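You operate a simulated robot arm through the tools that you are given. There is no shell and no other tool.

The job below is to be done with a simulated robot arm. You get a single attempt, and the scene is never put back.

JOB
Pay out line to about 50 metres, then dive to about 40 metres.
Fine: brake and auto depth go off for their move and on again after; within two metres; no alarm.

Only the result counts: the job must be done as asked and must still hold three seconds after the hand-in. Knocking over, shifting, dropping, spilling or breaking anything else fails it.

ROBOT AND FRAMES
A 6-joint arm with a two-finger parallel gripper, fixed in place. Base frame: the origin is at the foot of the arm, x ahead of it, y to its left, z up. Units: m, rad, N and s.
With the tool pointing down near the work surface it reaches from about 0.24 to 0.64 m from the base axis. Its first joint turns from -1.152 to 1.152 rad. Payload 2.7 kg.
The tool frame sits at the grasp point between the pads (the TCP): z along the fingers, y along the line on which they close. The tips reach 0.023 m beyond it. The gripper opens to 0.094 m. The fingers are 0.038 m wide and 0.01 m thick; the gripper's body (0.054 by 0.096 m) begins 0.039 m behind the TCP.
Orientation is that of the tool frame in the base frame, as [roll, pitch, yaw] about the fixed x, y, z axes, in that order (R = Rz(yaw) Ry(pitch) Rx(roll)). With the fingers straight down and closing along the base's y, the tool's x points along the base's -x, its y along +y and its z along -z.

CONTROLS
- The arm moves only by the tool drive_tool. Its argument "motion" is text: rows parted by semicolons, each of 7 numbers parted by spaces: the turn, a rotation vector about the tool's x, y, z in rad, then the shift along the tool's x, y, z in m, then the opening, from 0 (shut) to 1 (fully open). In form: wx wy wz x y z hand; .... A call has 1 to 20 rows; each row shifts and turns the commanded pose from where the row before left it, along the tool's axes as they then stand. Rows are played at 5 a second. More than 0.05 m and 0.15 rad between two rows, or a gripper value outside its range, and nothing of the call is played. A pose out of reach is approached as far as the arm can. The call stops where the force on the tool passes 40 N (or 10 N more than at its start, if that is more) or the arm is blocked; 0.2 s more then pass. Each finger travels about 0.045 m/s and halts on what it meets, pressing with about 25 N; the grip force reading is that of the motor and also rises with nothing between the fingers. The clock runs only during rows and for 0.2 s after the last one: add rows that do not move to give the fingers time. The reply holds the time, the measured pose of the TCP, the force on the tool along the base axes, the opening and the grip force, in the units named above and with some noise, with the torque about the TCP (base axes, N m) and any sound that the robot's microphone picked up.
- Cameras (640 x 400 px; columns grow to the right, rows downward): "scene" is fixed at [0.0687, -0.4248, 1.4056]; the picture's right is [0.83, -0.55, 0.00], its down [-0.31, -0.47, -0.83] and it looks along [0.46, 0.69, -0.56] (base axes); focal length 338 px, centre (320, 200). "wrist" rides on the gripper at [0.086, 0.016, -0.075] in the tool frame; the picture's right is [-0.18, 0.98, 0.00], its down [-0.58, -0.11, -0.81] and it looks along [-0.79, -0.15, 0.59] (tool axes); focal length 243 px, centre (320, 200). There is no depth. A picture from a camera that has moved, and an enlarged one, comes with that camera's place and axes in the base frame and with its lens.
- snapshot(camera): a new picture of that camera. It takes no simulated time.
- close_up(camera, box): a new picture of the part [left, top, right, bottom] of that camera's present view, enlarged. It takes no simulated time.
- close_job(): hands the job in; it is judged then, once.

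Nothing tells you positions but the pictures and the camera data. Unless the task says otherwise, let go and move clear before handing in.

The tools are called after "Call:" as name(argument=value, ...) on one line, values as JSON. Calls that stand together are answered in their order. drive_tool: Moves the arm, as the interface text tells. Its arguments: {"type":"object","properties":{"motion":{"type":"string"}},"required":["motion"]} The other tools are called the same way: snapshot (camera) takes a picture; close_up (camera, box) takes an enlarged picture of a part of a camera's view; close_job () hands the job in.

At the start:

```text
clock: 0.0
tcp_pos: [0.3328, -0.0364, 1.156]
ee_rot: [3.141, 0.002, 3.141]
force: [0.0, 0.0, 1.1]
moment: [-0.03, 0.01, 0.01]
width: 0.0938
grasp_force: 0.1
```

scene: 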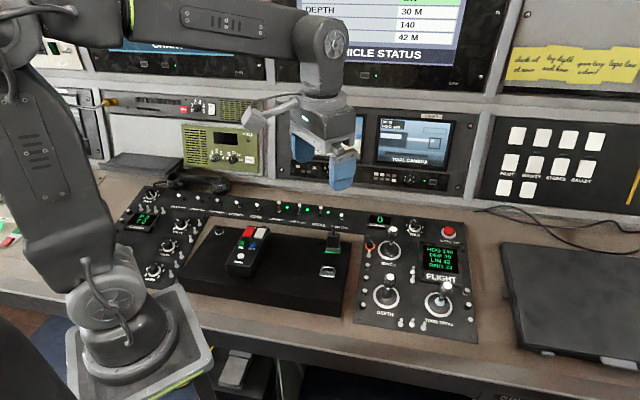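
wrist: 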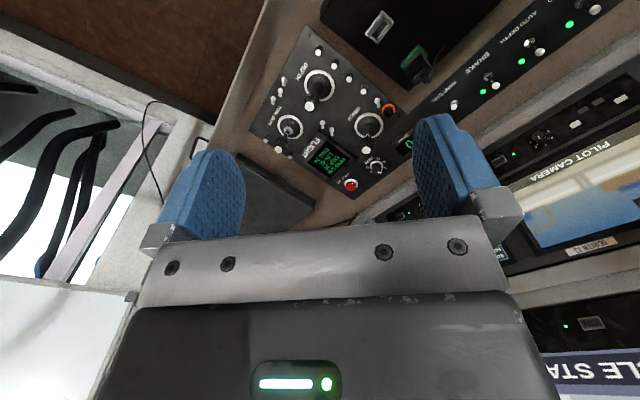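

I see a control console with a flight panel (winch and depth knobs or joysticks, a display) and a row of toggle switches including brake and auto depth. I'll look at the panels closely before moving.

Call:
close_up(camera="scene", box=[340, 200, 500, 350])

Call:
close_up(camera="scene", box=[180, 180, 360, 300])

Call:
close_up(camera="scene", box=[480, 0, 640, 110])

Call:
close_up(camera="scene", box=[280, 0, 500, 100])

Call:
close_up(camera="wrist", box=[240, 20, 440, 200])

Call:
close_up(camera="wrist", box=[400, 0, 620, 130])

```text
2.67 times, centred on (420, 275) of scene
camera zoom: at [0.0687, -0.4248, 1.4056], right [0.83, -0.55, 0.0], down [-0.31, -0.47, -0.83], along [0.46, 0.69, -0.56], focal length 902 px, centre (53, 0)
```

zoom: 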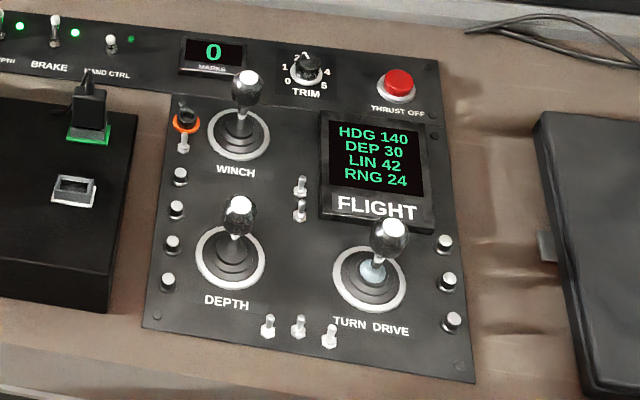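

```text
3.33 times, centred on (270, 240) of scene
camera zoom: at [0.0687, -0.4248, 1.4056], right [0.83, -0.55, 0.0], down [-0.31, -0.47, -0.83], along [0.46, 0.69, -0.56], focal length 1127 px, centre (487, 67)
```

zoom: 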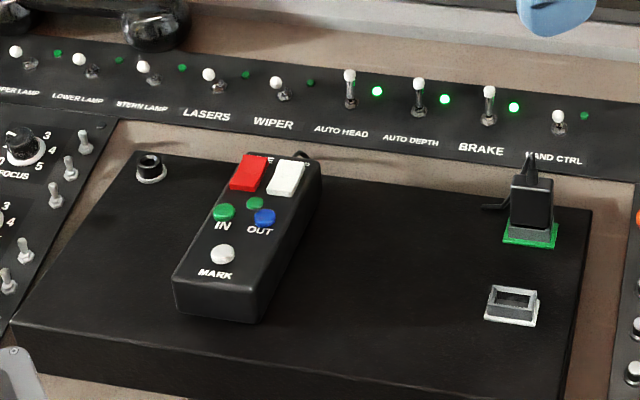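

```text
3.64 times, centred on (560, 55) of scene
camera zoom: at [0.0687, -0.4248, 1.4056], right [0.83, -0.55, 0.0], down [-0.31, -0.47, -0.83], along [0.46, 0.69, -0.56], focal length 1229 px, centre (-553, 727)
```

zoom: 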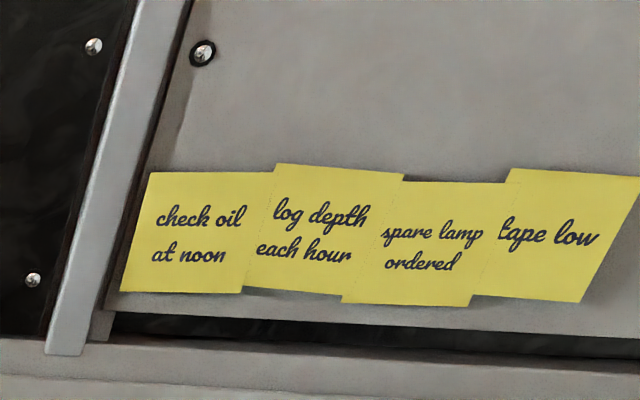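

```text
2.91 times, centred on (390, 50) of scene
camera zoom: at [0.0687, -0.4248, 1.4056], right [0.83, -0.55, 0.0], down [-0.31, -0.47, -0.83], along [0.46, 0.69, -0.56], focal length 984 px, centre (116, 636)
```

zoom: 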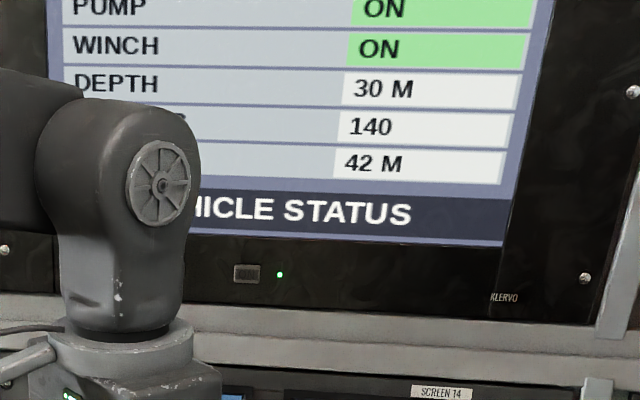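

```text
2.22 times, centred on (340, 110) of wrist
camera zoom: at [0.2456, -0.019, 1.2314], right [0.18, 0.98, 0.0], down [0.58, -0.11, 0.81], along [0.79, -0.15, -0.59], focal length 539 px, centre (276, 400)
```

zoom: 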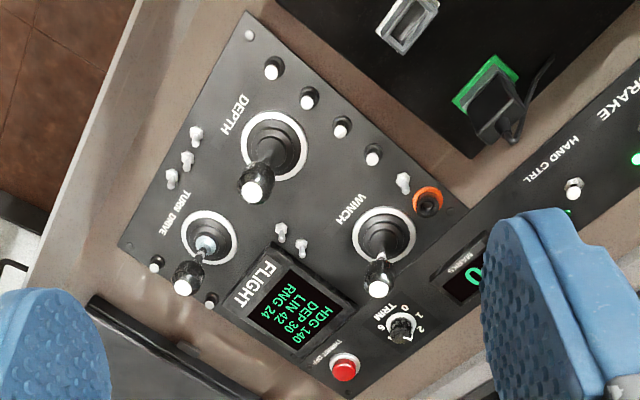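

```text
2.91 times, centred on (510, 65) of wrist
camera zoom: at [0.2456, -0.019, 1.2314], right [0.18, 0.98, 0.0], down [0.58, -0.11, 0.81], along [0.79, -0.15, -0.59], focal length 706 px, centre (-233, 593)
```

zoom: 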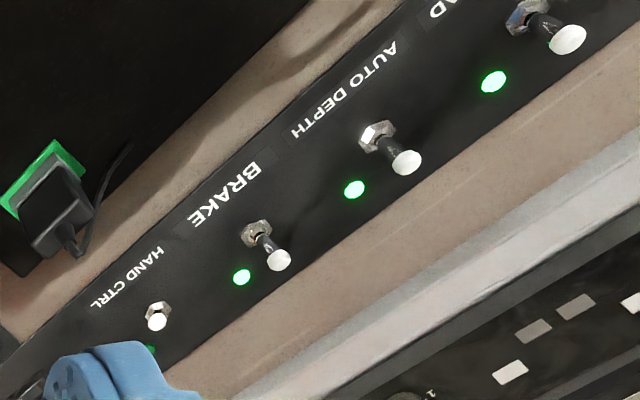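

The flight panel's winch lever sits near (0.59, 0.03, 0.79) and the depth lever near (0.49, -0.07, 0.77). The brake toggle is near (0.505, 0.226, 0.815) and auto depth near (0.463, 0.274, 0.81); both are on, tipped away from the operator. The console is turned about 45° to the base, so I'll turn the tool to match it and take a closer look.

Call:
drive_tool(motion="0 0 -0.131 0 0 0 1; 0 0 -0.131 0 0 0 1; 0 0 -0.131 0 0 0 1; 0 0 -0.131 0 0 0 1; 0 0 -0.131 0 0 0 1; 0 0 -0.13 0 0 0 1; 0 0 0 0 0 0 1")

```text
clock: 1.6
tcp_pos: [0.3328, -0.0351, 1.1554]
ee_rot: [-3.14, 0.002, -2.353]
force: [-0.9, -0.2, 0.2]
moment: [-0.05, 0.02, -0.02]
width: 0.0938
grasp_force: 0.0
```

Call:
snapshot(camera="wrist")

Call:
snapshot(camera="scene")

```text
taken
camera wrist: at [0.2601, -0.0844, 1.2315], right [-0.57, 0.82, 0.0], down [0.49, 0.33, 0.81], along [0.66, 0.46, -0.59], focal length 243 px, centre (320, 200)
```

wrist: 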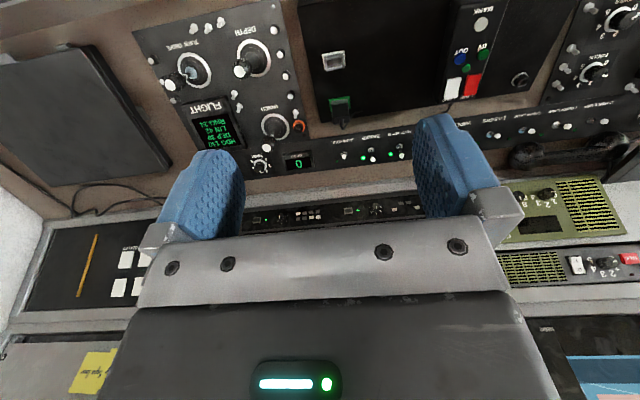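

```text
taken
```

scene: 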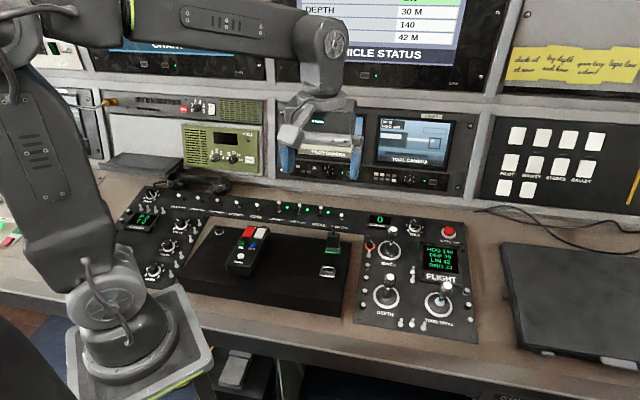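

The tool is now roughly squared to the console. I'll zoom in on the toggles and levers to pin down their positions.

Call:
close_up(camera="wrist", box=[320, 100, 480, 200])

Call:
close_up(camera="wrist", box=[140, 20, 320, 180])

Call:
close_up(camera="scene", box=[260, 180, 360, 242])

```text
4.00 times, centred on (400, 150) of wrist
camera zoom: at [0.2601, -0.0844, 1.2315], right [-0.57, 0.82, 0.0], down [0.49, 0.33, 0.81], along [0.66, 0.46, -0.59], focal length 970 px, centre (0, 400)
```

zoom: 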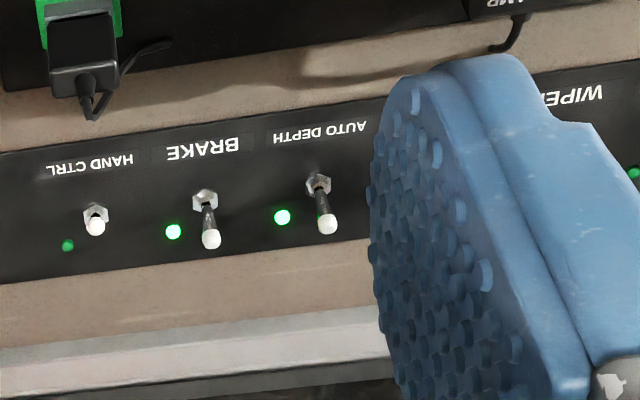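

```text
2.50 times, centred on (230, 100) of wrist
camera zoom: at [0.2601, -0.0844, 1.2315], right [-0.57, 0.82, 0.0], down [0.49, 0.33, 0.81], along [0.66, 0.46, -0.59], focal length 606 px, centre (545, 450)
```

zoom: 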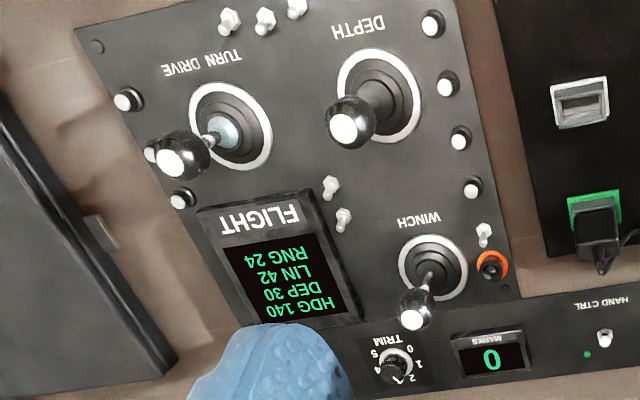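

```text
6.40 times, centred on (310, 211) of scene
camera zoom: at [0.0687, -0.4248, 1.4056], right [0.83, -0.55, 0.0], down [-0.31, -0.47, -0.83], along [0.46, 0.69, -0.56], focal length 2164 px, centre (384, 130)
```

zoom: 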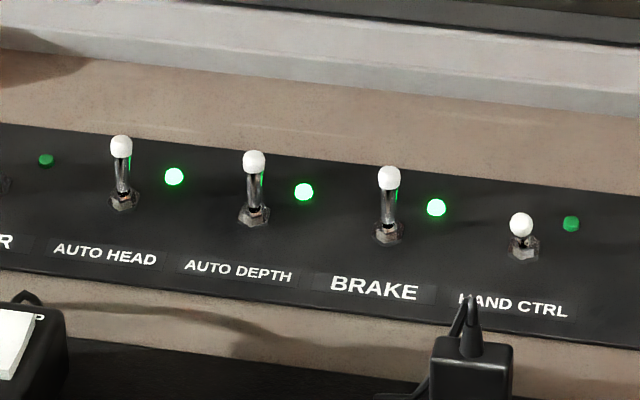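

The brake and auto depth toggles have their green lamps lit, and hand control is off. I'll move down and forward over the toggle row to measure them better from close range.

Call:
drive_tool(motion="0 0 0 -0.0297 0.0091 0.0258 1; 0 0 0 -0.0297 0.0091 0.0258 1; 0 0 0 -0.0297 0.0091 0.0258 1; 0 0 0 -0.0297 0.0091 0.0258 1; 0 0 0 -0.0297 0.0091 0.0258 1; 0 0 0 -0.0297 0.0091 0.0258 1; 0 0 0 0 0 0 1")

Call:
snapshot(camera="wrist")

Call:
snapshot(camera="scene")

```text
clock: 3.2
tcp_pos: [0.4191, 0.1293, 1.001]
ee_rot: [-3.141, 0.001, -2.355]
force: [0.6, -0.2, 0.0]
moment: [0.05, 0.0, 0.0]
width: 0.0939
grasp_force: 0.0
```

```text
taken
camera wrist: at [0.3476, 0.079, 1.0755], right [-0.57, 0.82, 0.0], down [0.49, 0.33, 0.81], along [0.67, 0.46, -0.59], focal length 243 px, centre (320, 200)
```

wrist: 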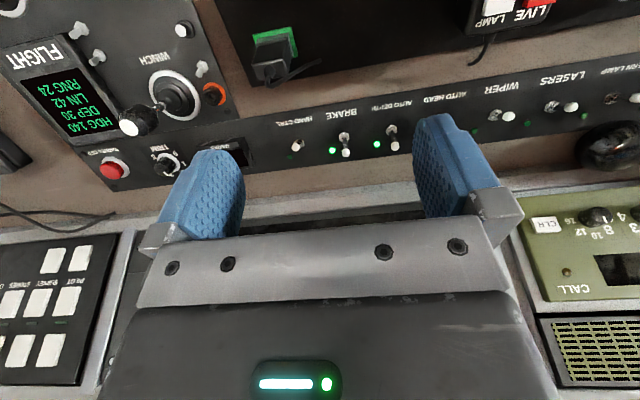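

```text
taken
```

scene: 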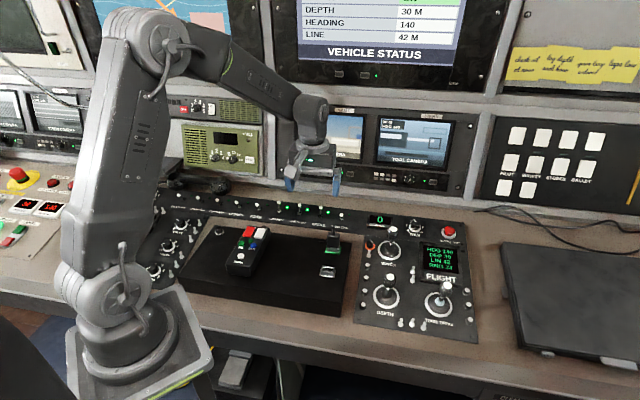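

Call:
close_up(camera="wrist", box=[270, 90, 430, 190])

Call:
close_up(camera="wrist", box=[60, 0, 260, 125])

```text
4.00 times, centred on (350, 140) of wrist
camera zoom: at [0.3476, 0.079, 1.0755], right [-0.57, 0.82, 0.0], down [0.49, 0.33, 0.81], along [0.67, 0.46, -0.59], focal length 970 px, centre (200, 440)
```

zoom: 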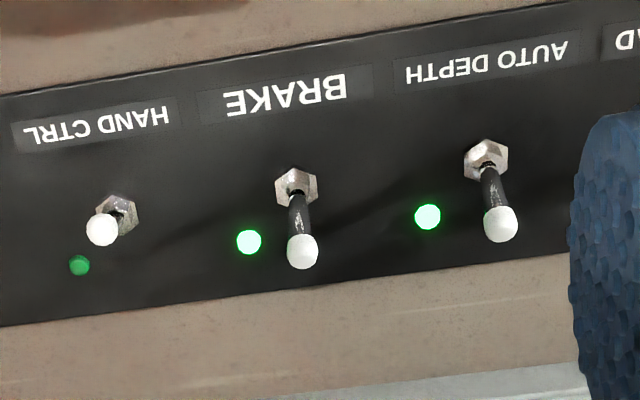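

```text
3.20 times, centred on (160, 62) of wrist
camera zoom: at [0.3476, 0.079, 1.0755], right [-0.57, 0.82, 0.0], down [0.49, 0.33, 0.81], along [0.67, 0.46, -0.59], focal length 776 px, centre (832, 640)
```

zoom: 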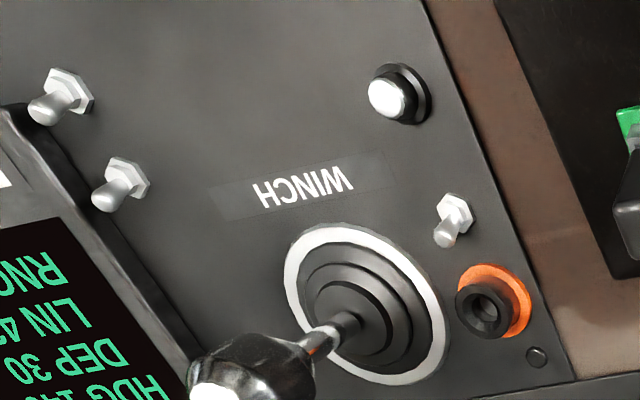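

I now place the brake nut at about (0.506, 0.228, 0.813) and the auto depth nut at about (0.461, 0.272, 0.813), on a panel sloping about 12° toward the operator. I'll tilt the tool to match the slope, close the fingers and hover just behind the brake toggle.

Call:
drive_tool(motion="0 -0.108 0 0 0 0 0; 0 -0.108 0 0 0 0 0; 0 0 0 -0.0267 0.0016 0.0223 0; 0 0 0 -0.0267 0.0016 0.0223 0; 0 0 0 -0.0267 0.0016 0.0223 0; 0 0 0 -0.0267 0.0016 0.0223 0; 0 0 0 -0.0267 0.0016 0.0223 0; 0 0 0 0 0 0 0; 0 0 0 0 0 0 0")

Call:
snapshot(camera="wrist")

Call:
snapshot(camera="scene")

```text
clock: 5.2
tcp_pos: [0.5218, 0.2454, 0.9198]
ee_rot: [3.141, 0.217, -2.357]
force: [-0.4, 0.2, 0.4]
moment: [-0.01, 0.01, -0.01]
width: 0.0
grasp_force: 25.0
```

```text
taken
camera wrist: at [0.4403, 0.1854, 0.9739], right [-0.57, 0.82, 0.04], down [0.36, 0.2, 0.91], along [0.74, 0.53, -0.41], focal length 243 px, centre (320, 200)
```

wrist: 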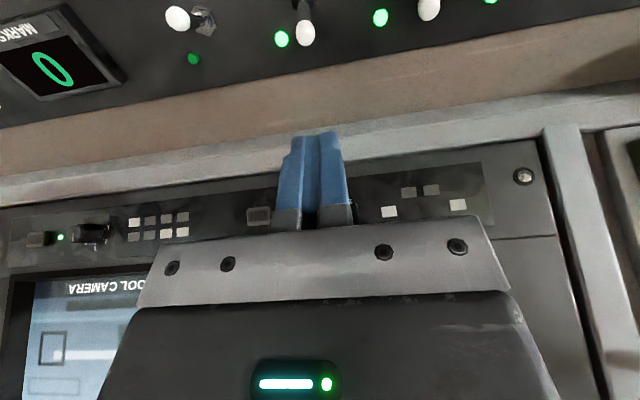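

```text
taken
```

scene: 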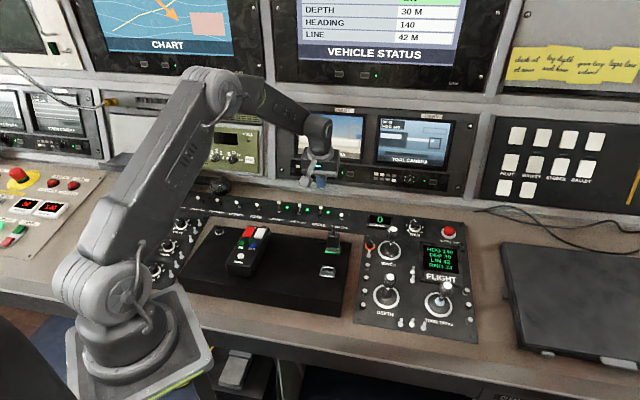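

The closed fingers hover just behind the brake toggle and line up with it to within about 2 mm sideways. I'll lower them behind it until the tips are roughly 8 mm above the panel.

Call:
drive_tool(motion="0 0 0 0 0 0.02 0; 0 0 0 0 0 0.02 0; 0 0 0 0 0 0.014 0; 0 0 0 0 0 0.007 0; 0 0 0 0 0 0.006 0; 0 0 0 0 0 0 0")

Call:
snapshot(camera="wrist")

Call:
close_up(camera="scene", box=[260, 130, 400, 240])

```text
clock: 6.6
tcp_pos: [0.5317, 0.2551, 0.8557]
ee_rot: [3.141, 0.216, -2.354]
force: [-0.1, 0.5, 0.3]
moment: [0.02, 0.0, 0.03]
width: 0.0
grasp_force: 24.5
```

```text
taken
camera wrist: at [0.4504, 0.1964, 0.9107], right [-0.57, 0.82, 0.04], down [0.36, 0.2, 0.91], along [0.74, 0.53, -0.41], focal length 243 px, centre (320, 200)
```

wrist: 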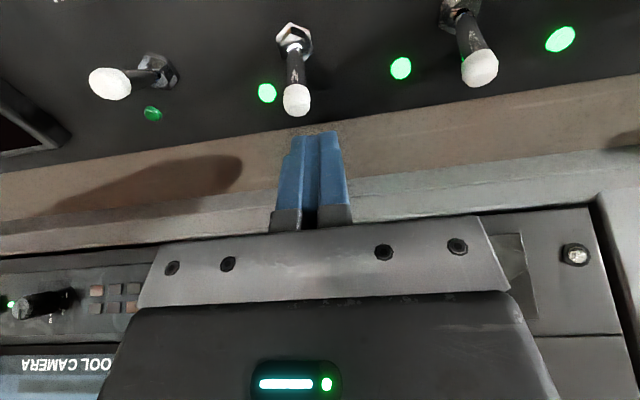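

```text
3.64 times, centred on (330, 185) of scene
camera zoom: at [0.0687, -0.4248, 1.4056], right [0.83, -0.55, 0.0], down [-0.31, -0.47, -0.83], along [0.46, 0.69, -0.56], focal length 1229 px, centre (284, 254)
```

zoom: 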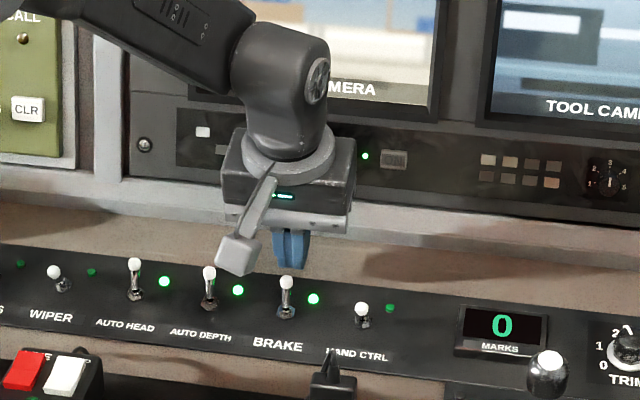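

The fingertips sit behind the brake lever with clear overlap on its ball. I'll push it toward the operator to switch the brake off, then back off.

Call:
drive_tool(motion="0 0 0 0 -0.002 0.002 0; 0 0 0 0.0055 0 0 0; 0 0 0 0.0055 0 0 0; 0 0 0 0.0055 0 0 0; 0 0 0 0.0055 0 0 0; 0 0 0 0.0055 0 0 0; 0 0 0 0.0055 0 0 0; 0 0 0 0 0 0 0")

Call:
snapshot(camera="wrist")

Call:
close_up(camera="scene", box=[260, 130, 400, 240])

```text
clock: 8.4
tcp_pos: [0.514, 0.2345, 0.8501]
ee_rot: [-3.138, 0.232, -2.353]
force: [16.7, 22.7, 7.0]
moment: [0.62, -0.37, -0.1]
width: 0.0
grasp_force: 25.3
```

```text
taken
camera wrist: at [0.4316, 0.1746, 0.9032], right [-0.57, 0.82, 0.04], down [0.34, 0.2, 0.92], along [0.75, 0.54, -0.39], focal length 243 px, centre (320, 200)
```

wrist: 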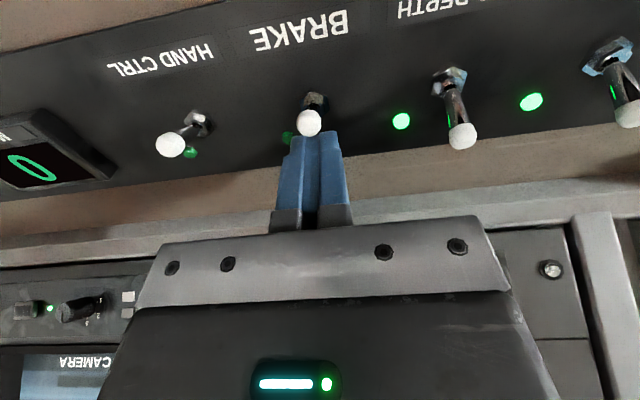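

```text
3.64 times, centred on (330, 185) of scene
camera zoom: at [0.069, -0.4243, 1.4057], right [0.83, -0.55, 0.0], down [-0.31, -0.47, -0.83], along [0.46, 0.69, -0.56], focal length 1229 px, centre (284, 254)
```

zoom: 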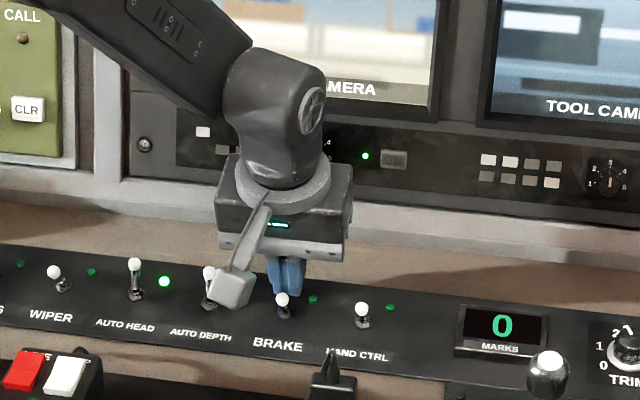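

The brake lamp went dark, so the brake is off and nothing sounded. I'll back off the lever, lift clear and go over the winch lever with the gripper open to look at it.

Call:
drive_tool(motion="0 0 0 -0.013 0 0 0; 0 0 0 0 0 -0.032 0; 0 0 0 0 0 -0.032 0; 0 0 0 0 0 -0.032 0; 0 0 0 0 0 -0.032 0; 0 0 0 0.0188 -0.0335 0 1; 0 0 0 0.0188 -0.0335 0 1; 0 0 0 0.0188 -0.0335 0 1; 0 0 0 0.0188 -0.0335 0 1; 0 0 0 0.0188 -0.0335 0 1; 0 0 0 0.0188 -0.0335 0 1; 0 0 0 0 0 0 1")

Call:
snapshot(camera="wrist")

Call:
snapshot(camera="scene")

```text
clock: 11.0
tcp_pos: [0.5636, 0.001, 0.9489]
ee_rot: [3.141, 0.219, -2.356]
force: [-0.2, -0.3, 0.0]
moment: [-0.02, 0.05, 0.01]
width: 0.094
grasp_force: 0.1
```

```text
taken
camera wrist: at [0.4819, -0.0578, 1.0035], right [-0.57, 0.82, 0.04], down [0.36, 0.2, 0.91], along [0.74, 0.53, -0.41], focal length 243 px, centre (320, 200)
```

wrist: 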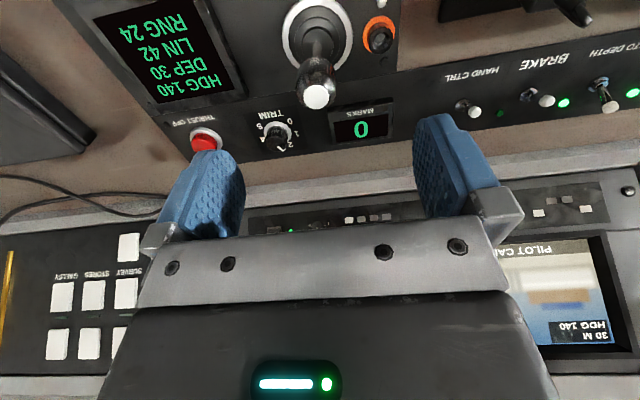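

```text
taken
```

scene: 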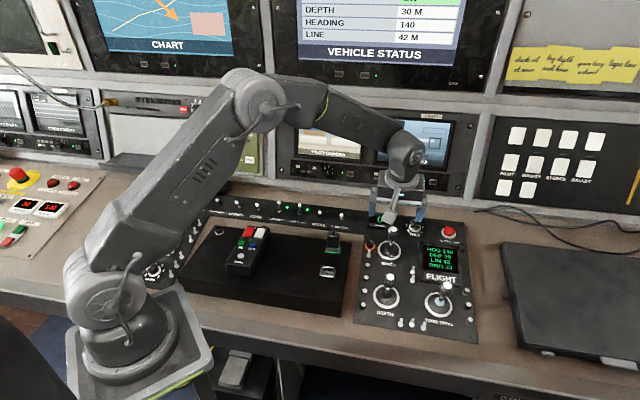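

Call:
close_up(camera="wrist", box=[440, 40, 640, 150])

Call:
close_up(camera="wrist", box=[240, 0, 400, 150])

Call:
close_up(camera="scene", box=[340, 200, 500, 340])

```text
3.20 times, centred on (540, 95) of wrist
camera zoom: at [0.4819, -0.0578, 1.0035], right [-0.57, 0.82, 0.04], down [0.36, 0.2, 0.91], along [0.74, 0.53, -0.41], focal length 776 px, centre (-384, 536)
```

zoom: 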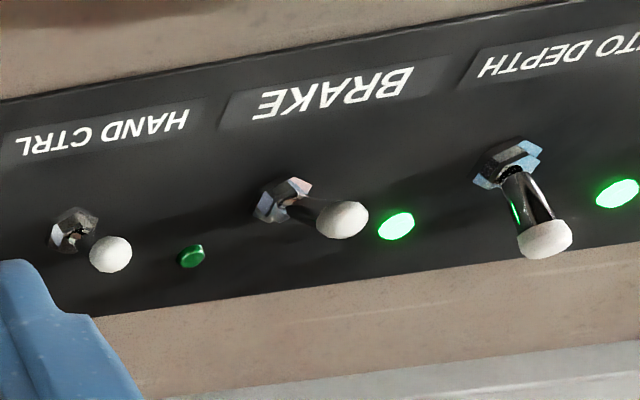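

```text
2.67 times, centred on (320, 75) of wrist
camera zoom: at [0.4819, -0.0578, 1.0035], right [-0.57, 0.82, 0.04], down [0.36, 0.2, 0.91], along [0.74, 0.53, -0.41], focal length 647 px, centre (320, 533)
```

zoom: 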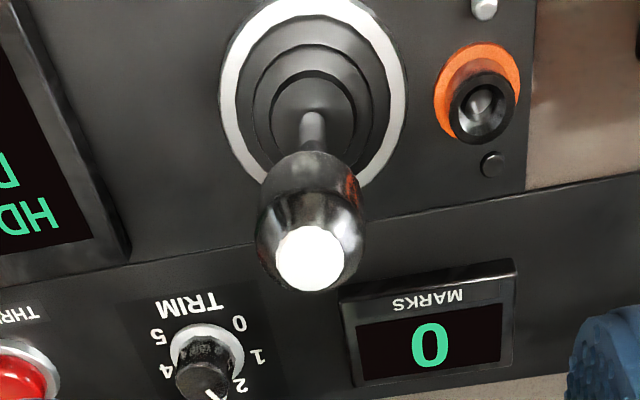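

```text
2.86 times, centred on (420, 270) of scene
camera zoom: at [0.0687, -0.4248, 1.4056], right [0.83, -0.55, 0.0], down [-0.31, -0.47, -0.83], along [0.46, 0.69, -0.56], focal length 966 px, centre (34, 0)
```

zoom: 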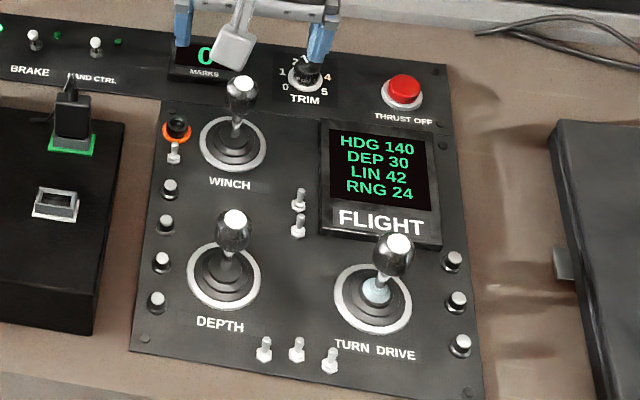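

The brake lamp is confirmed off, while auto depth and auto head are still lit. The winch knob is about 24 mm wide with its top roughly 95 mm above the panel, so I'll lower the open fingers to either side of it.

Call:
drive_tool(motion="0 0 0 0.003 -0.003 0.02 1; 0 0 0 0 0 0.02 1; 0 0 0 0 0 0.02 1; 0 0 0 0 0 0.012 1; 0 0 0 0 0 0.01 1; 0 0 0 0 0 0 1")

Call:
snapshot(camera="wrist")

Call:
close_up(camera="scene", box=[340, 180, 500, 320])

```text
clock: 12.4
tcp_pos: [0.5787, 0.0068, 0.8686]
ee_rot: [-3.141, 0.217, -2.358]
force: [0.8, 0.2, 1.1]
moment: [0.04, 0.0, 0.0]
width: 0.0938
grasp_force: 0.0
```

```text
taken
camera wrist: at [0.4962, -0.0511, 0.9238], right [-0.57, 0.82, 0.04], down [0.36, 0.2, 0.91], along [0.74, 0.53, -0.41], focal length 243 px, centre (320, 200)
```

wrist: 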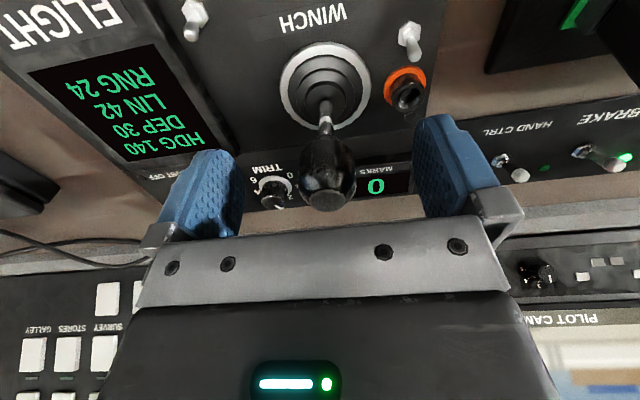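

```text
2.86 times, centred on (420, 250) of scene
camera zoom: at [0.0687, -0.4248, 1.4056], right [0.83, -0.55, 0.0], down [-0.31, -0.47, -0.83], along [0.46, 0.69, -0.56], focal length 966 px, centre (34, 57)
```

zoom: 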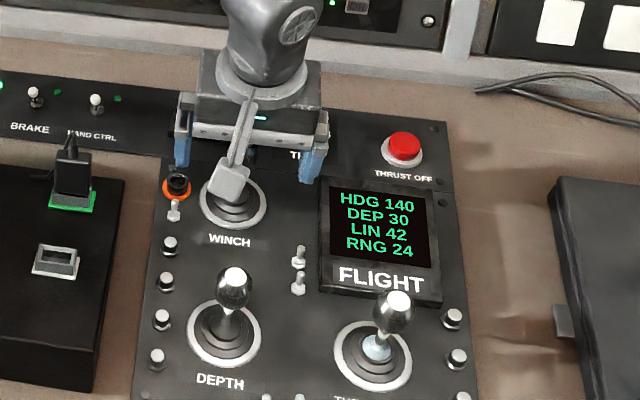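

The knob sits between the fingers about 3 mm off centre, so I'll nudge the tool sideways and close on it.

Call:
drive_tool(motion="0 0 0 0 0.003 0 1; 0 0 0 0 0 0 0.6; 0 0 0 0 0 0 0.3; 0 0 0 0 0 0 0.15; 0 0 0 0 0 0 0.15; 0 0 0 0 0 0 0.15; 0 0 0 0 0 0 0.15")

Call:
snapshot(camera="wrist")

Call:
snapshot(camera="scene")

```text
clock: 14.0
tcp_pos: [0.5764, 0.01, 0.8698]
ee_rot: [3.141, 0.219, -2.356]
force: [5.1, -2.9, -1.1]
moment: [0.0, -0.04, 0.04]
width: 0.0267
grasp_force: 45.3
```

```text
taken
camera wrist: at [0.4939, -0.0487, 0.9244], right [-0.57, 0.82, 0.04], down [0.35, 0.2, 0.91], along [0.74, 0.53, -0.41], focal length 243 px, centre (320, 200)
```

wrist: 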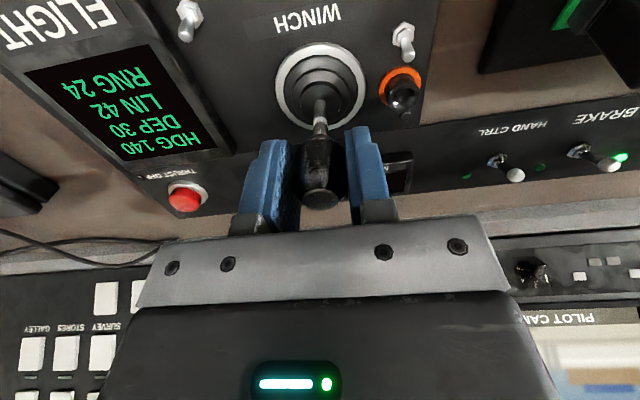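

```text
taken
```

scene: 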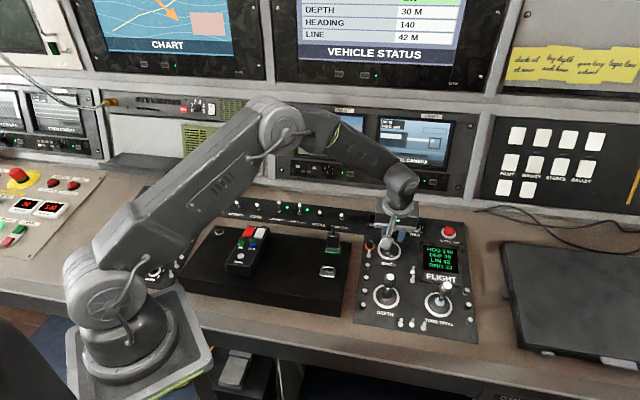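

The knob is gripped and the line still reads 42. I'll try a short, gentle forward push and come back to centre to see which way the line runs.

Call:
drive_tool(motion="0 0 0 -0.006 0 0 0.15; 0 0 0 -0.006 0 0 0.15; 0 0 0 0 0 0 0.15; 0 0 0 0.006 0 0 0.15; 0 0 0 0.006 0 0 0.15; 0 0 0 0 0 0 0.15")

Call:
close_up(camera="scene", box=[340, 180, 500, 320])

Call:
snapshot(camera="wrist")

```text
clock: 15.4
tcp_pos: [0.5768, 0.0114, 0.8722]
ee_rot: [-3.14, 0.224, -2.352]
force: [15.3, 13.1, -8.6]
moment: [1.03, -0.99, 0.01]
width: 0.027
grasp_force: 44.9
```

```text
2.86 times, centred on (420, 250) of scene
camera zoom: at [0.0692, -0.4245, 1.4057], right [0.83, -0.55, 0.0], down [-0.31, -0.47, -0.83], along [0.46, 0.69, -0.56], focal length 966 px, centre (34, 57)
```

zoom: 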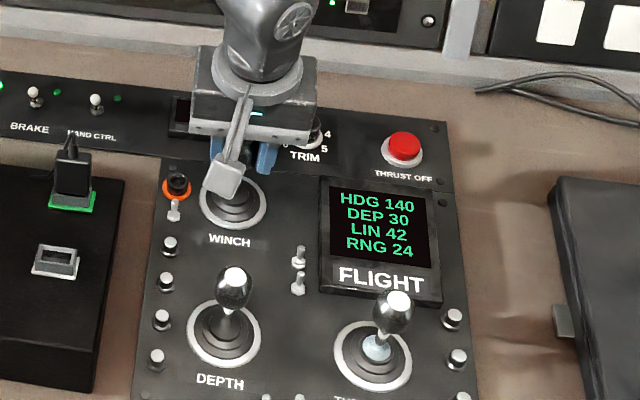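

```text
taken
camera wrist: at [0.495, -0.0476, 0.9259], right [-0.57, 0.82, 0.04], down [0.35, 0.2, 0.92], along [0.74, 0.53, -0.4], focal length 243 px, centre (320, 200)
```

wrist: 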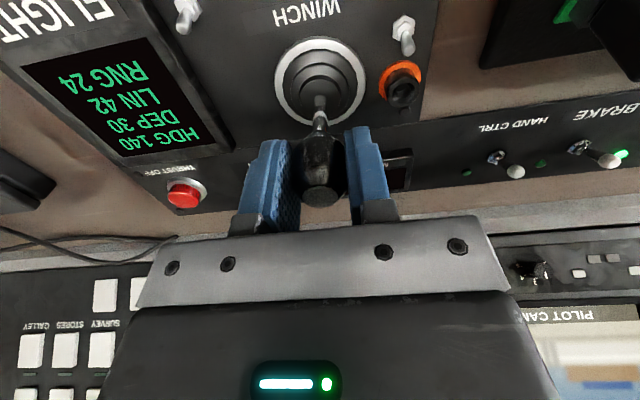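

The line still reads 42, and I feel about 20 N of reaction, so the lever is stiff or has a dead zone. I'll push forward again in small steps and hold it there to see what it does.

Call:
drive_tool(motion="0 0 0 -0.006 0 0 0.1; 0 0 0 0 0 0 0.1")

Call:
drive_tool(motion="0 0 0 -0.006 0 0 0.1; 0 0 0 0 0 0 0.1")

Call:
close_up(camera="scene", box=[340, 180, 500, 320])

Call:
snapshot(camera="wrist")

```text
clock: 16.0
tcp_pos: [0.5792, 0.0113, 0.8722]
ee_rot: [3.137, 0.213, -2.358]
force: [-13.8, -2.6, 11.7]
moment: [-0.4, 0.66, 0.16]
width: 0.0267
grasp_force: 44.9
```

```text
clock: 16.6
tcp_pos: [0.582, 0.0171, 0.8706]
ee_rot: [3.141, 0.213, -2.358]
force: [-16.6, -9.7, 6.6]
moment: [-0.92, 1.05, 0.03]
width: 0.0267
grasp_force: 45.1
```

```text
2.86 times, centred on (420, 250) of scene
camera zoom: at [0.0682, -0.4251, 1.4055], right [0.83, -0.55, 0.0], down [-0.31, -0.47, -0.83], along [0.46, 0.69, -0.56], focal length 966 px, centre (34, 57)
```

zoom: 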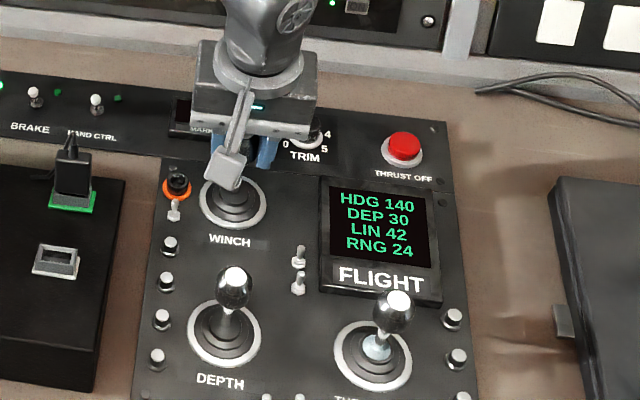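

```text
taken
camera wrist: at [0.5008, -0.0421, 0.9267], right [-0.57, 0.82, 0.04], down [0.36, 0.2, 0.91], along [0.74, 0.53, -0.41], focal length 243 px, centre (320, 200)
```

wrist: 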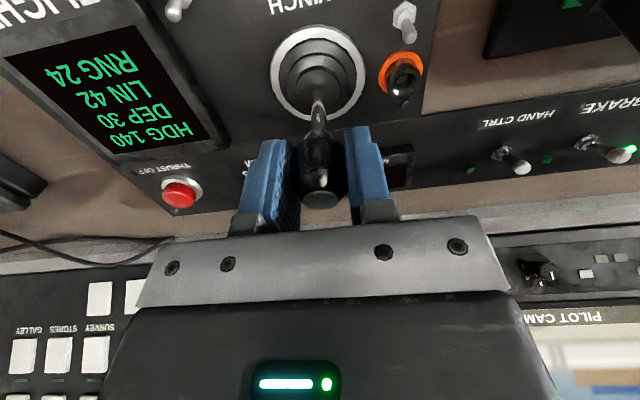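

Call:
drive_tool(motion="0 0 0 -0.005 0 0 0.1; 0 0 0 0 0 0 0.1; 0 0 0 0 0 0 0.1")

Call:
close_up(camera="scene", box=[340, 180, 500, 320])

Call:
snapshot(camera="wrist")

```text
clock: 17.4
tcp_pos: [0.5866, 0.0204, 0.8714]
ee_rot: [3.139, 0.212, -2.355]
force: [-9.9, -16.8, -9.4]
moment: [-0.99, 0.94, 0.03]
width: 0.0266
grasp_force: 45.4
```

```text
2.86 times, centred on (420, 250) of scene
camera zoom: at [0.0687, -0.4252, 1.4055], right [0.83, -0.55, 0.0], down [-0.31, -0.47, -0.83], along [0.46, 0.69, -0.56], focal length 966 px, centre (34, 57)
```

zoom: 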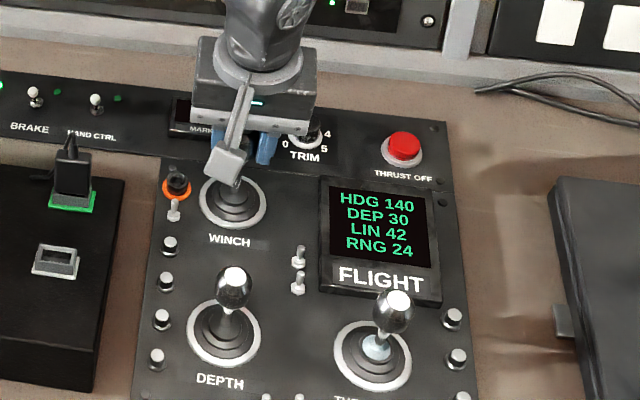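

```text
taken
camera wrist: at [0.5045, -0.0384, 0.9269], right [-0.57, 0.82, 0.04], down [0.36, 0.2, 0.91], along [0.74, 0.53, -0.41], focal length 243 px, centre (320, 200)
```

wrist: 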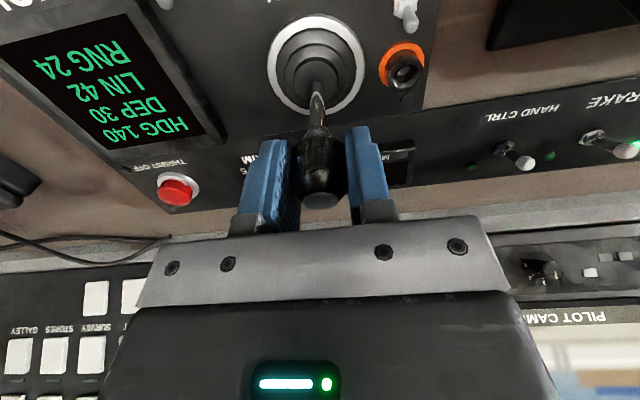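

Call:
drive_tool(motion="0 0 0 -0.005 0 0 0.1; 0 0 0 0 0 0 0.1; 0 0 0 0 0 0 0.1")

Call:
close_up(camera="scene", box=[340, 180, 500, 320])

Call:
snapshot(camera="wrist")

```text
clock: 18.2
tcp_pos: [0.5892, 0.0245, 0.8728]
ee_rot: [3.137, 0.211, -2.356]
force: [-7.7, -17.0, -15.3]
moment: [-0.92, 0.85, 0.01]
width: 0.0269
grasp_force: 44.5
```

```text
2.86 times, centred on (420, 250) of scene
camera zoom: at [0.0688, -0.4252, 1.4055], right [0.83, -0.55, 0.0], down [-0.31, -0.47, -0.83], along [0.46, 0.69, -0.56], focal length 966 px, centre (34, 57)
```

zoom: 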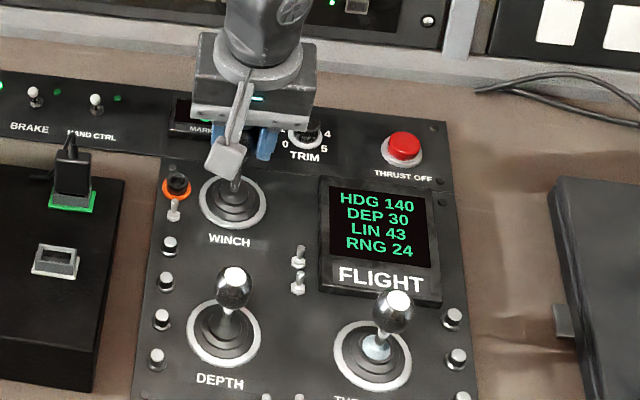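

```text
taken
camera wrist: at [0.5079, -0.0349, 0.9278], right [-0.57, 0.82, 0.04], down [0.36, 0.2, 0.91], along [0.74, 0.53, -0.41], focal length 243 px, centre (320, 200)
```

wrist: 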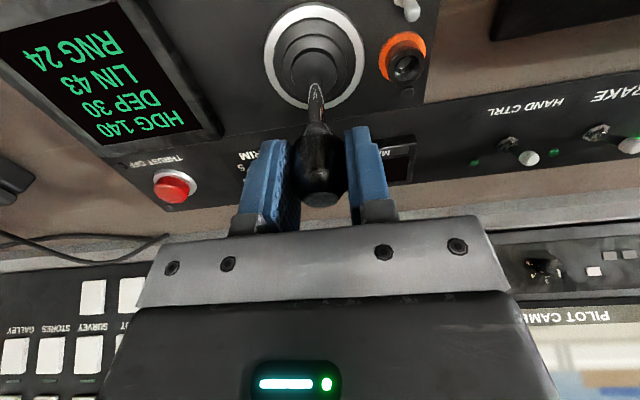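

The line moved to 43, so pushing forward pays out. I'll hold here to measure the rate.

Call:
drive_tool(motion="0 0 0 0 0 0 0.1; 0 0 0 0 0 0 0.1; 0 0 0 0 0 0 0.1; 0 0 0 0 0 0 0.1")

Call:
close_up(camera="scene", box=[340, 180, 500, 320])

```text
clock: 19.2
tcp_pos: [0.5899, 0.025, 0.8729]
ee_rot: [3.14, 0.214, -2.355]
force: [-6.1, -17.0, -17.1]
moment: [-0.87, 0.71, 0.03]
width: 0.0272
grasp_force: 44.8
```

```text
2.86 times, centred on (420, 250) of scene
camera zoom: at [0.0689, -0.4252, 1.4055], right [0.83, -0.55, 0.0], down [-0.31, -0.47, -0.83], along [0.46, 0.69, -0.56], focal length 966 px, centre (34, 57)
```

zoom: 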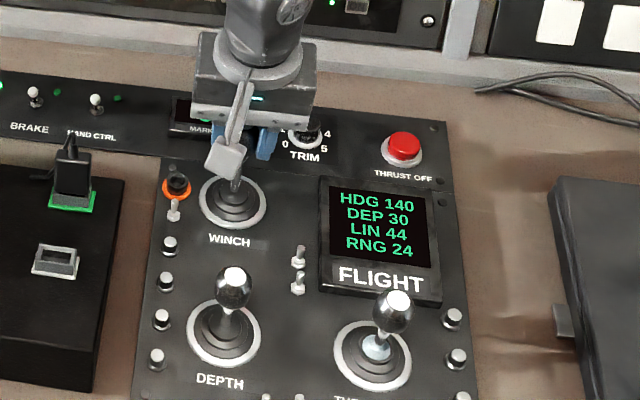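

It pays out at about 1 m/s and now reads 44. I'll hold about 3 s more and read again.

Call:
drive_tool(motion="0 0 0 0 0 0 0.1; 0 0 0 0 0 0 0.1; 0 0 0 0 0 0 0.1; 0 0 0 0 0 0 0.1; 0 0 0 0 0 0 0.1; 0 0 0 0 0 0 0.1; 0 0 0 0 0 0 0.1; 0 0 0 0 0 0 0.1; 0 0 0 0 0 0 0.1; 0 0 0 0 0 0 0.1; 0 0 0 0 0 0 0.1; 0 0 0 0 0 0 0.1; 0 0 0 0 0 0 0.1")

Call:
close_up(camera="scene", box=[340, 180, 500, 320])

```text
clock: 22.0
tcp_pos: [0.5897, 0.0252, 0.8736]
ee_rot: [3.139, 0.215, -2.357]
force: [-2.1, -16.2, -17.1]
moment: [-0.65, 0.5, -0.01]
width: 0.0268
grasp_force: 45.5
```

```text
2.86 times, centred on (420, 250) of scene
camera zoom: at [0.069, -0.4251, 1.4055], right [0.83, -0.55, 0.0], down [-0.31, -0.47, -0.83], along [0.46, 0.69, -0.56], focal length 966 px, centre (34, 57)
```

zoom: 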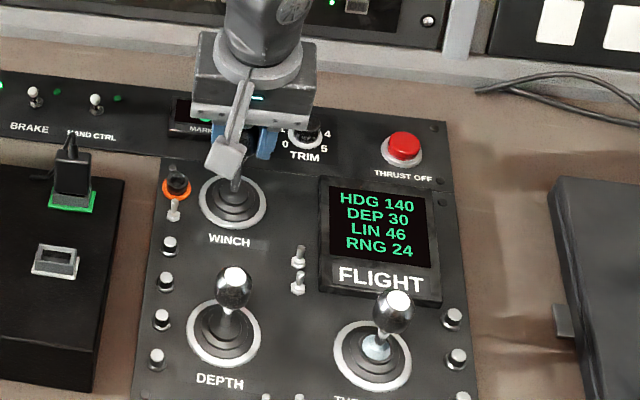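

Call:
drive_tool(motion="0 0 0 0 0 0 0.1; 0 0 0 0 0 0 0.1; 0 0 0 0 0 0 0.1; 0 0 0 0 0 0 0.1; 0 0 0 0 0 0 0.1; 0 0 0 0 0 0 0.1; 0 0 0 0 0 0 0.1; 0 0 0 0 0 0 0.1; 0 0 0 0 0 0 0.1; 0 0 0 0 0 0 0.1; 0 0 0 0 0 0 0.1; 0 0 0 0 0 0 0.1; 0 0 0 0 0 0 0.1")

Call:
close_up(camera="scene", box=[340, 180, 500, 320])

```text
clock: 24.8
tcp_pos: [0.5906, 0.024, 0.8742]
ee_rot: [3.14, 0.214, -2.356]
force: [-0.9, -12.9, -18.6]
moment: [-0.44, 0.32, 0.04]
width: 0.0268
grasp_force: 44.9
```

```text
2.86 times, centred on (420, 250) of scene
camera zoom: at [0.0691, -0.4251, 1.4055], right [0.83, -0.55, 0.0], down [-0.31, -0.47, -0.83], along [0.46, 0.69, -0.56], focal length 966 px, centre (34, 57)
```

zoom: 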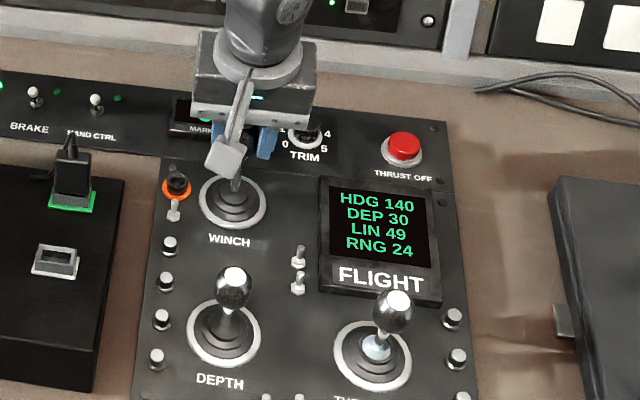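

The line reads 49. I'll bring the lever back to centre and release it.

Call:
drive_tool(motion="0 0 0 0.01 0 0 0.1; 0 0 0 0.009 0 0 0.1; 0 0 0 0 0 0 0.1; 0 0 0 0 0 0 0.4; 0 0 0 0 0 0 0.7; 0 0 0 0 0 0 1; 0 0 0 0 0 0 1; 0 0 0 0 0 0 1")

Call:
close_up(camera="scene", box=[340, 180, 500, 320])

Call:
snapshot(camera="wrist")

```text
clock: 26.6
tcp_pos: [0.5779, 0.0112, 0.8713]
ee_rot: [-3.141, 0.219, -2.356]
force: [-0.6, -0.2, -0.3]
moment: [0.01, 0.0, 0.0]
width: 0.0942
grasp_force: 0.1
```

```text
2.86 times, centred on (420, 250) of scene
camera zoom: at [0.0687, -0.4248, 1.4056], right [0.83, -0.55, 0.0], down [-0.31, -0.47, -0.83], along [0.46, 0.69, -0.56], focal length 966 px, centre (34, 57)
```

zoom: 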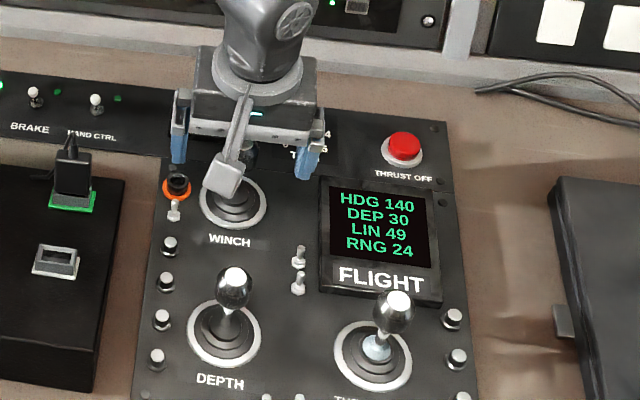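

```text
taken
camera wrist: at [0.4958, -0.0467, 0.9253], right [-0.57, 0.82, 0.04], down [0.36, 0.2, 0.91], along [0.74, 0.53, -0.41], focal length 243 px, centre (320, 200)
```

wrist: 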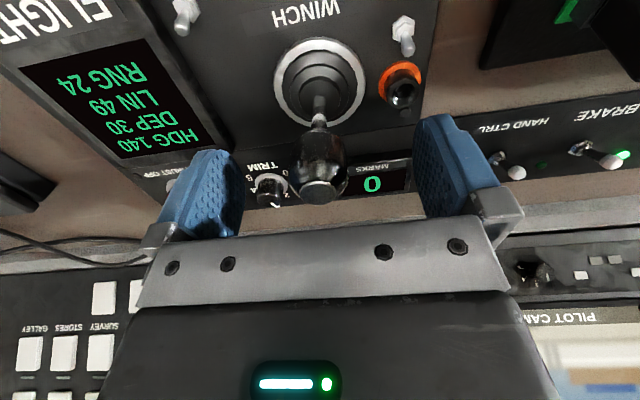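

The line holds at 49 with the lever centred. Next I'll lift off, close the fingers and come down on the operator's side of the brake toggle to switch it back on.

Call:
drive_tool(motion="0 0 0 0 0 -0.027 1; 0 0 0 0 0 -0.027 1; 0 0 0 0 0 -0.027 1; 0 0 0 -0.0069 0.0338 0 0; 0 0 0 -0.0069 0.0338 0 0; 0 0 0 -0.0069 0.0338 0 0; 0 0 0 -0.0069 0.0338 0 0; 0 0 0 -0.0069 0.0338 0 0; 0 0 0 -0.0068 0.0337 0 0; 0 0 0 0 0 0.04 0; 0 0 0 0 0 0.04 0; 0 0 0 0 0 0.025 0; 0 0 0 0 0 0 0")

Call:
snapshot(camera="wrist")

Call:
snapshot(camera="scene")

Call:
close_up(camera="scene", box=[260, 130, 400, 240])

```text
clock: 29.4
tcp_pos: [0.4662, 0.1881, 0.8561]
ee_rot: [-3.14, 0.218, -2.354]
force: [-0.1, 0.0, 1.3]
moment: [0.03, 0.0, 0.02]
width: 0.0
grasp_force: 25.3
```

```text
taken
camera wrist: at [0.3837, 0.129, 0.9098], right [-0.57, 0.82, 0.04], down [0.35, 0.2, 0.91], along [0.74, 0.53, -0.41], focal length 243 px, centre (320, 200)
```

wrist: 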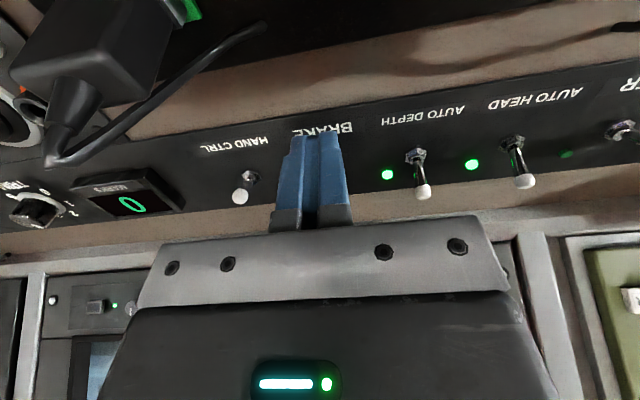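

```text
taken
```

scene: 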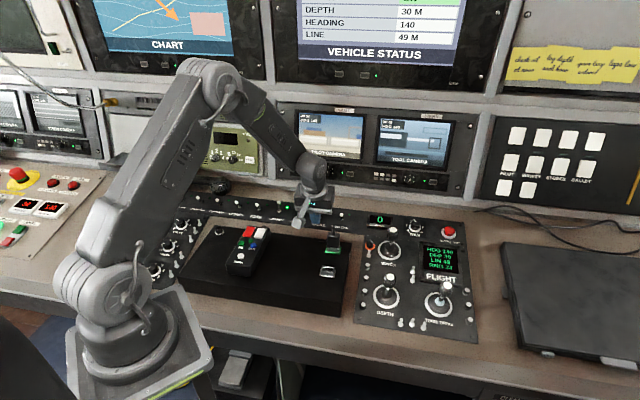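

```text
3.64 times, centred on (330, 185) of scene
camera zoom: at [0.0687, -0.4248, 1.4056], right [0.83, -0.55, 0.0], down [-0.31, -0.47, -0.83], along [0.46, 0.69, -0.56], focal length 1229 px, centre (284, 254)
```

zoom: 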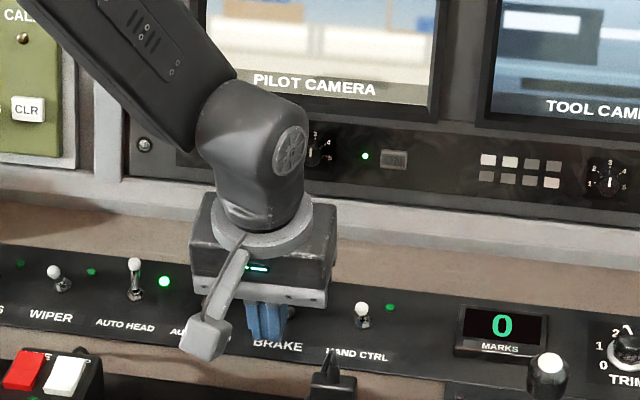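

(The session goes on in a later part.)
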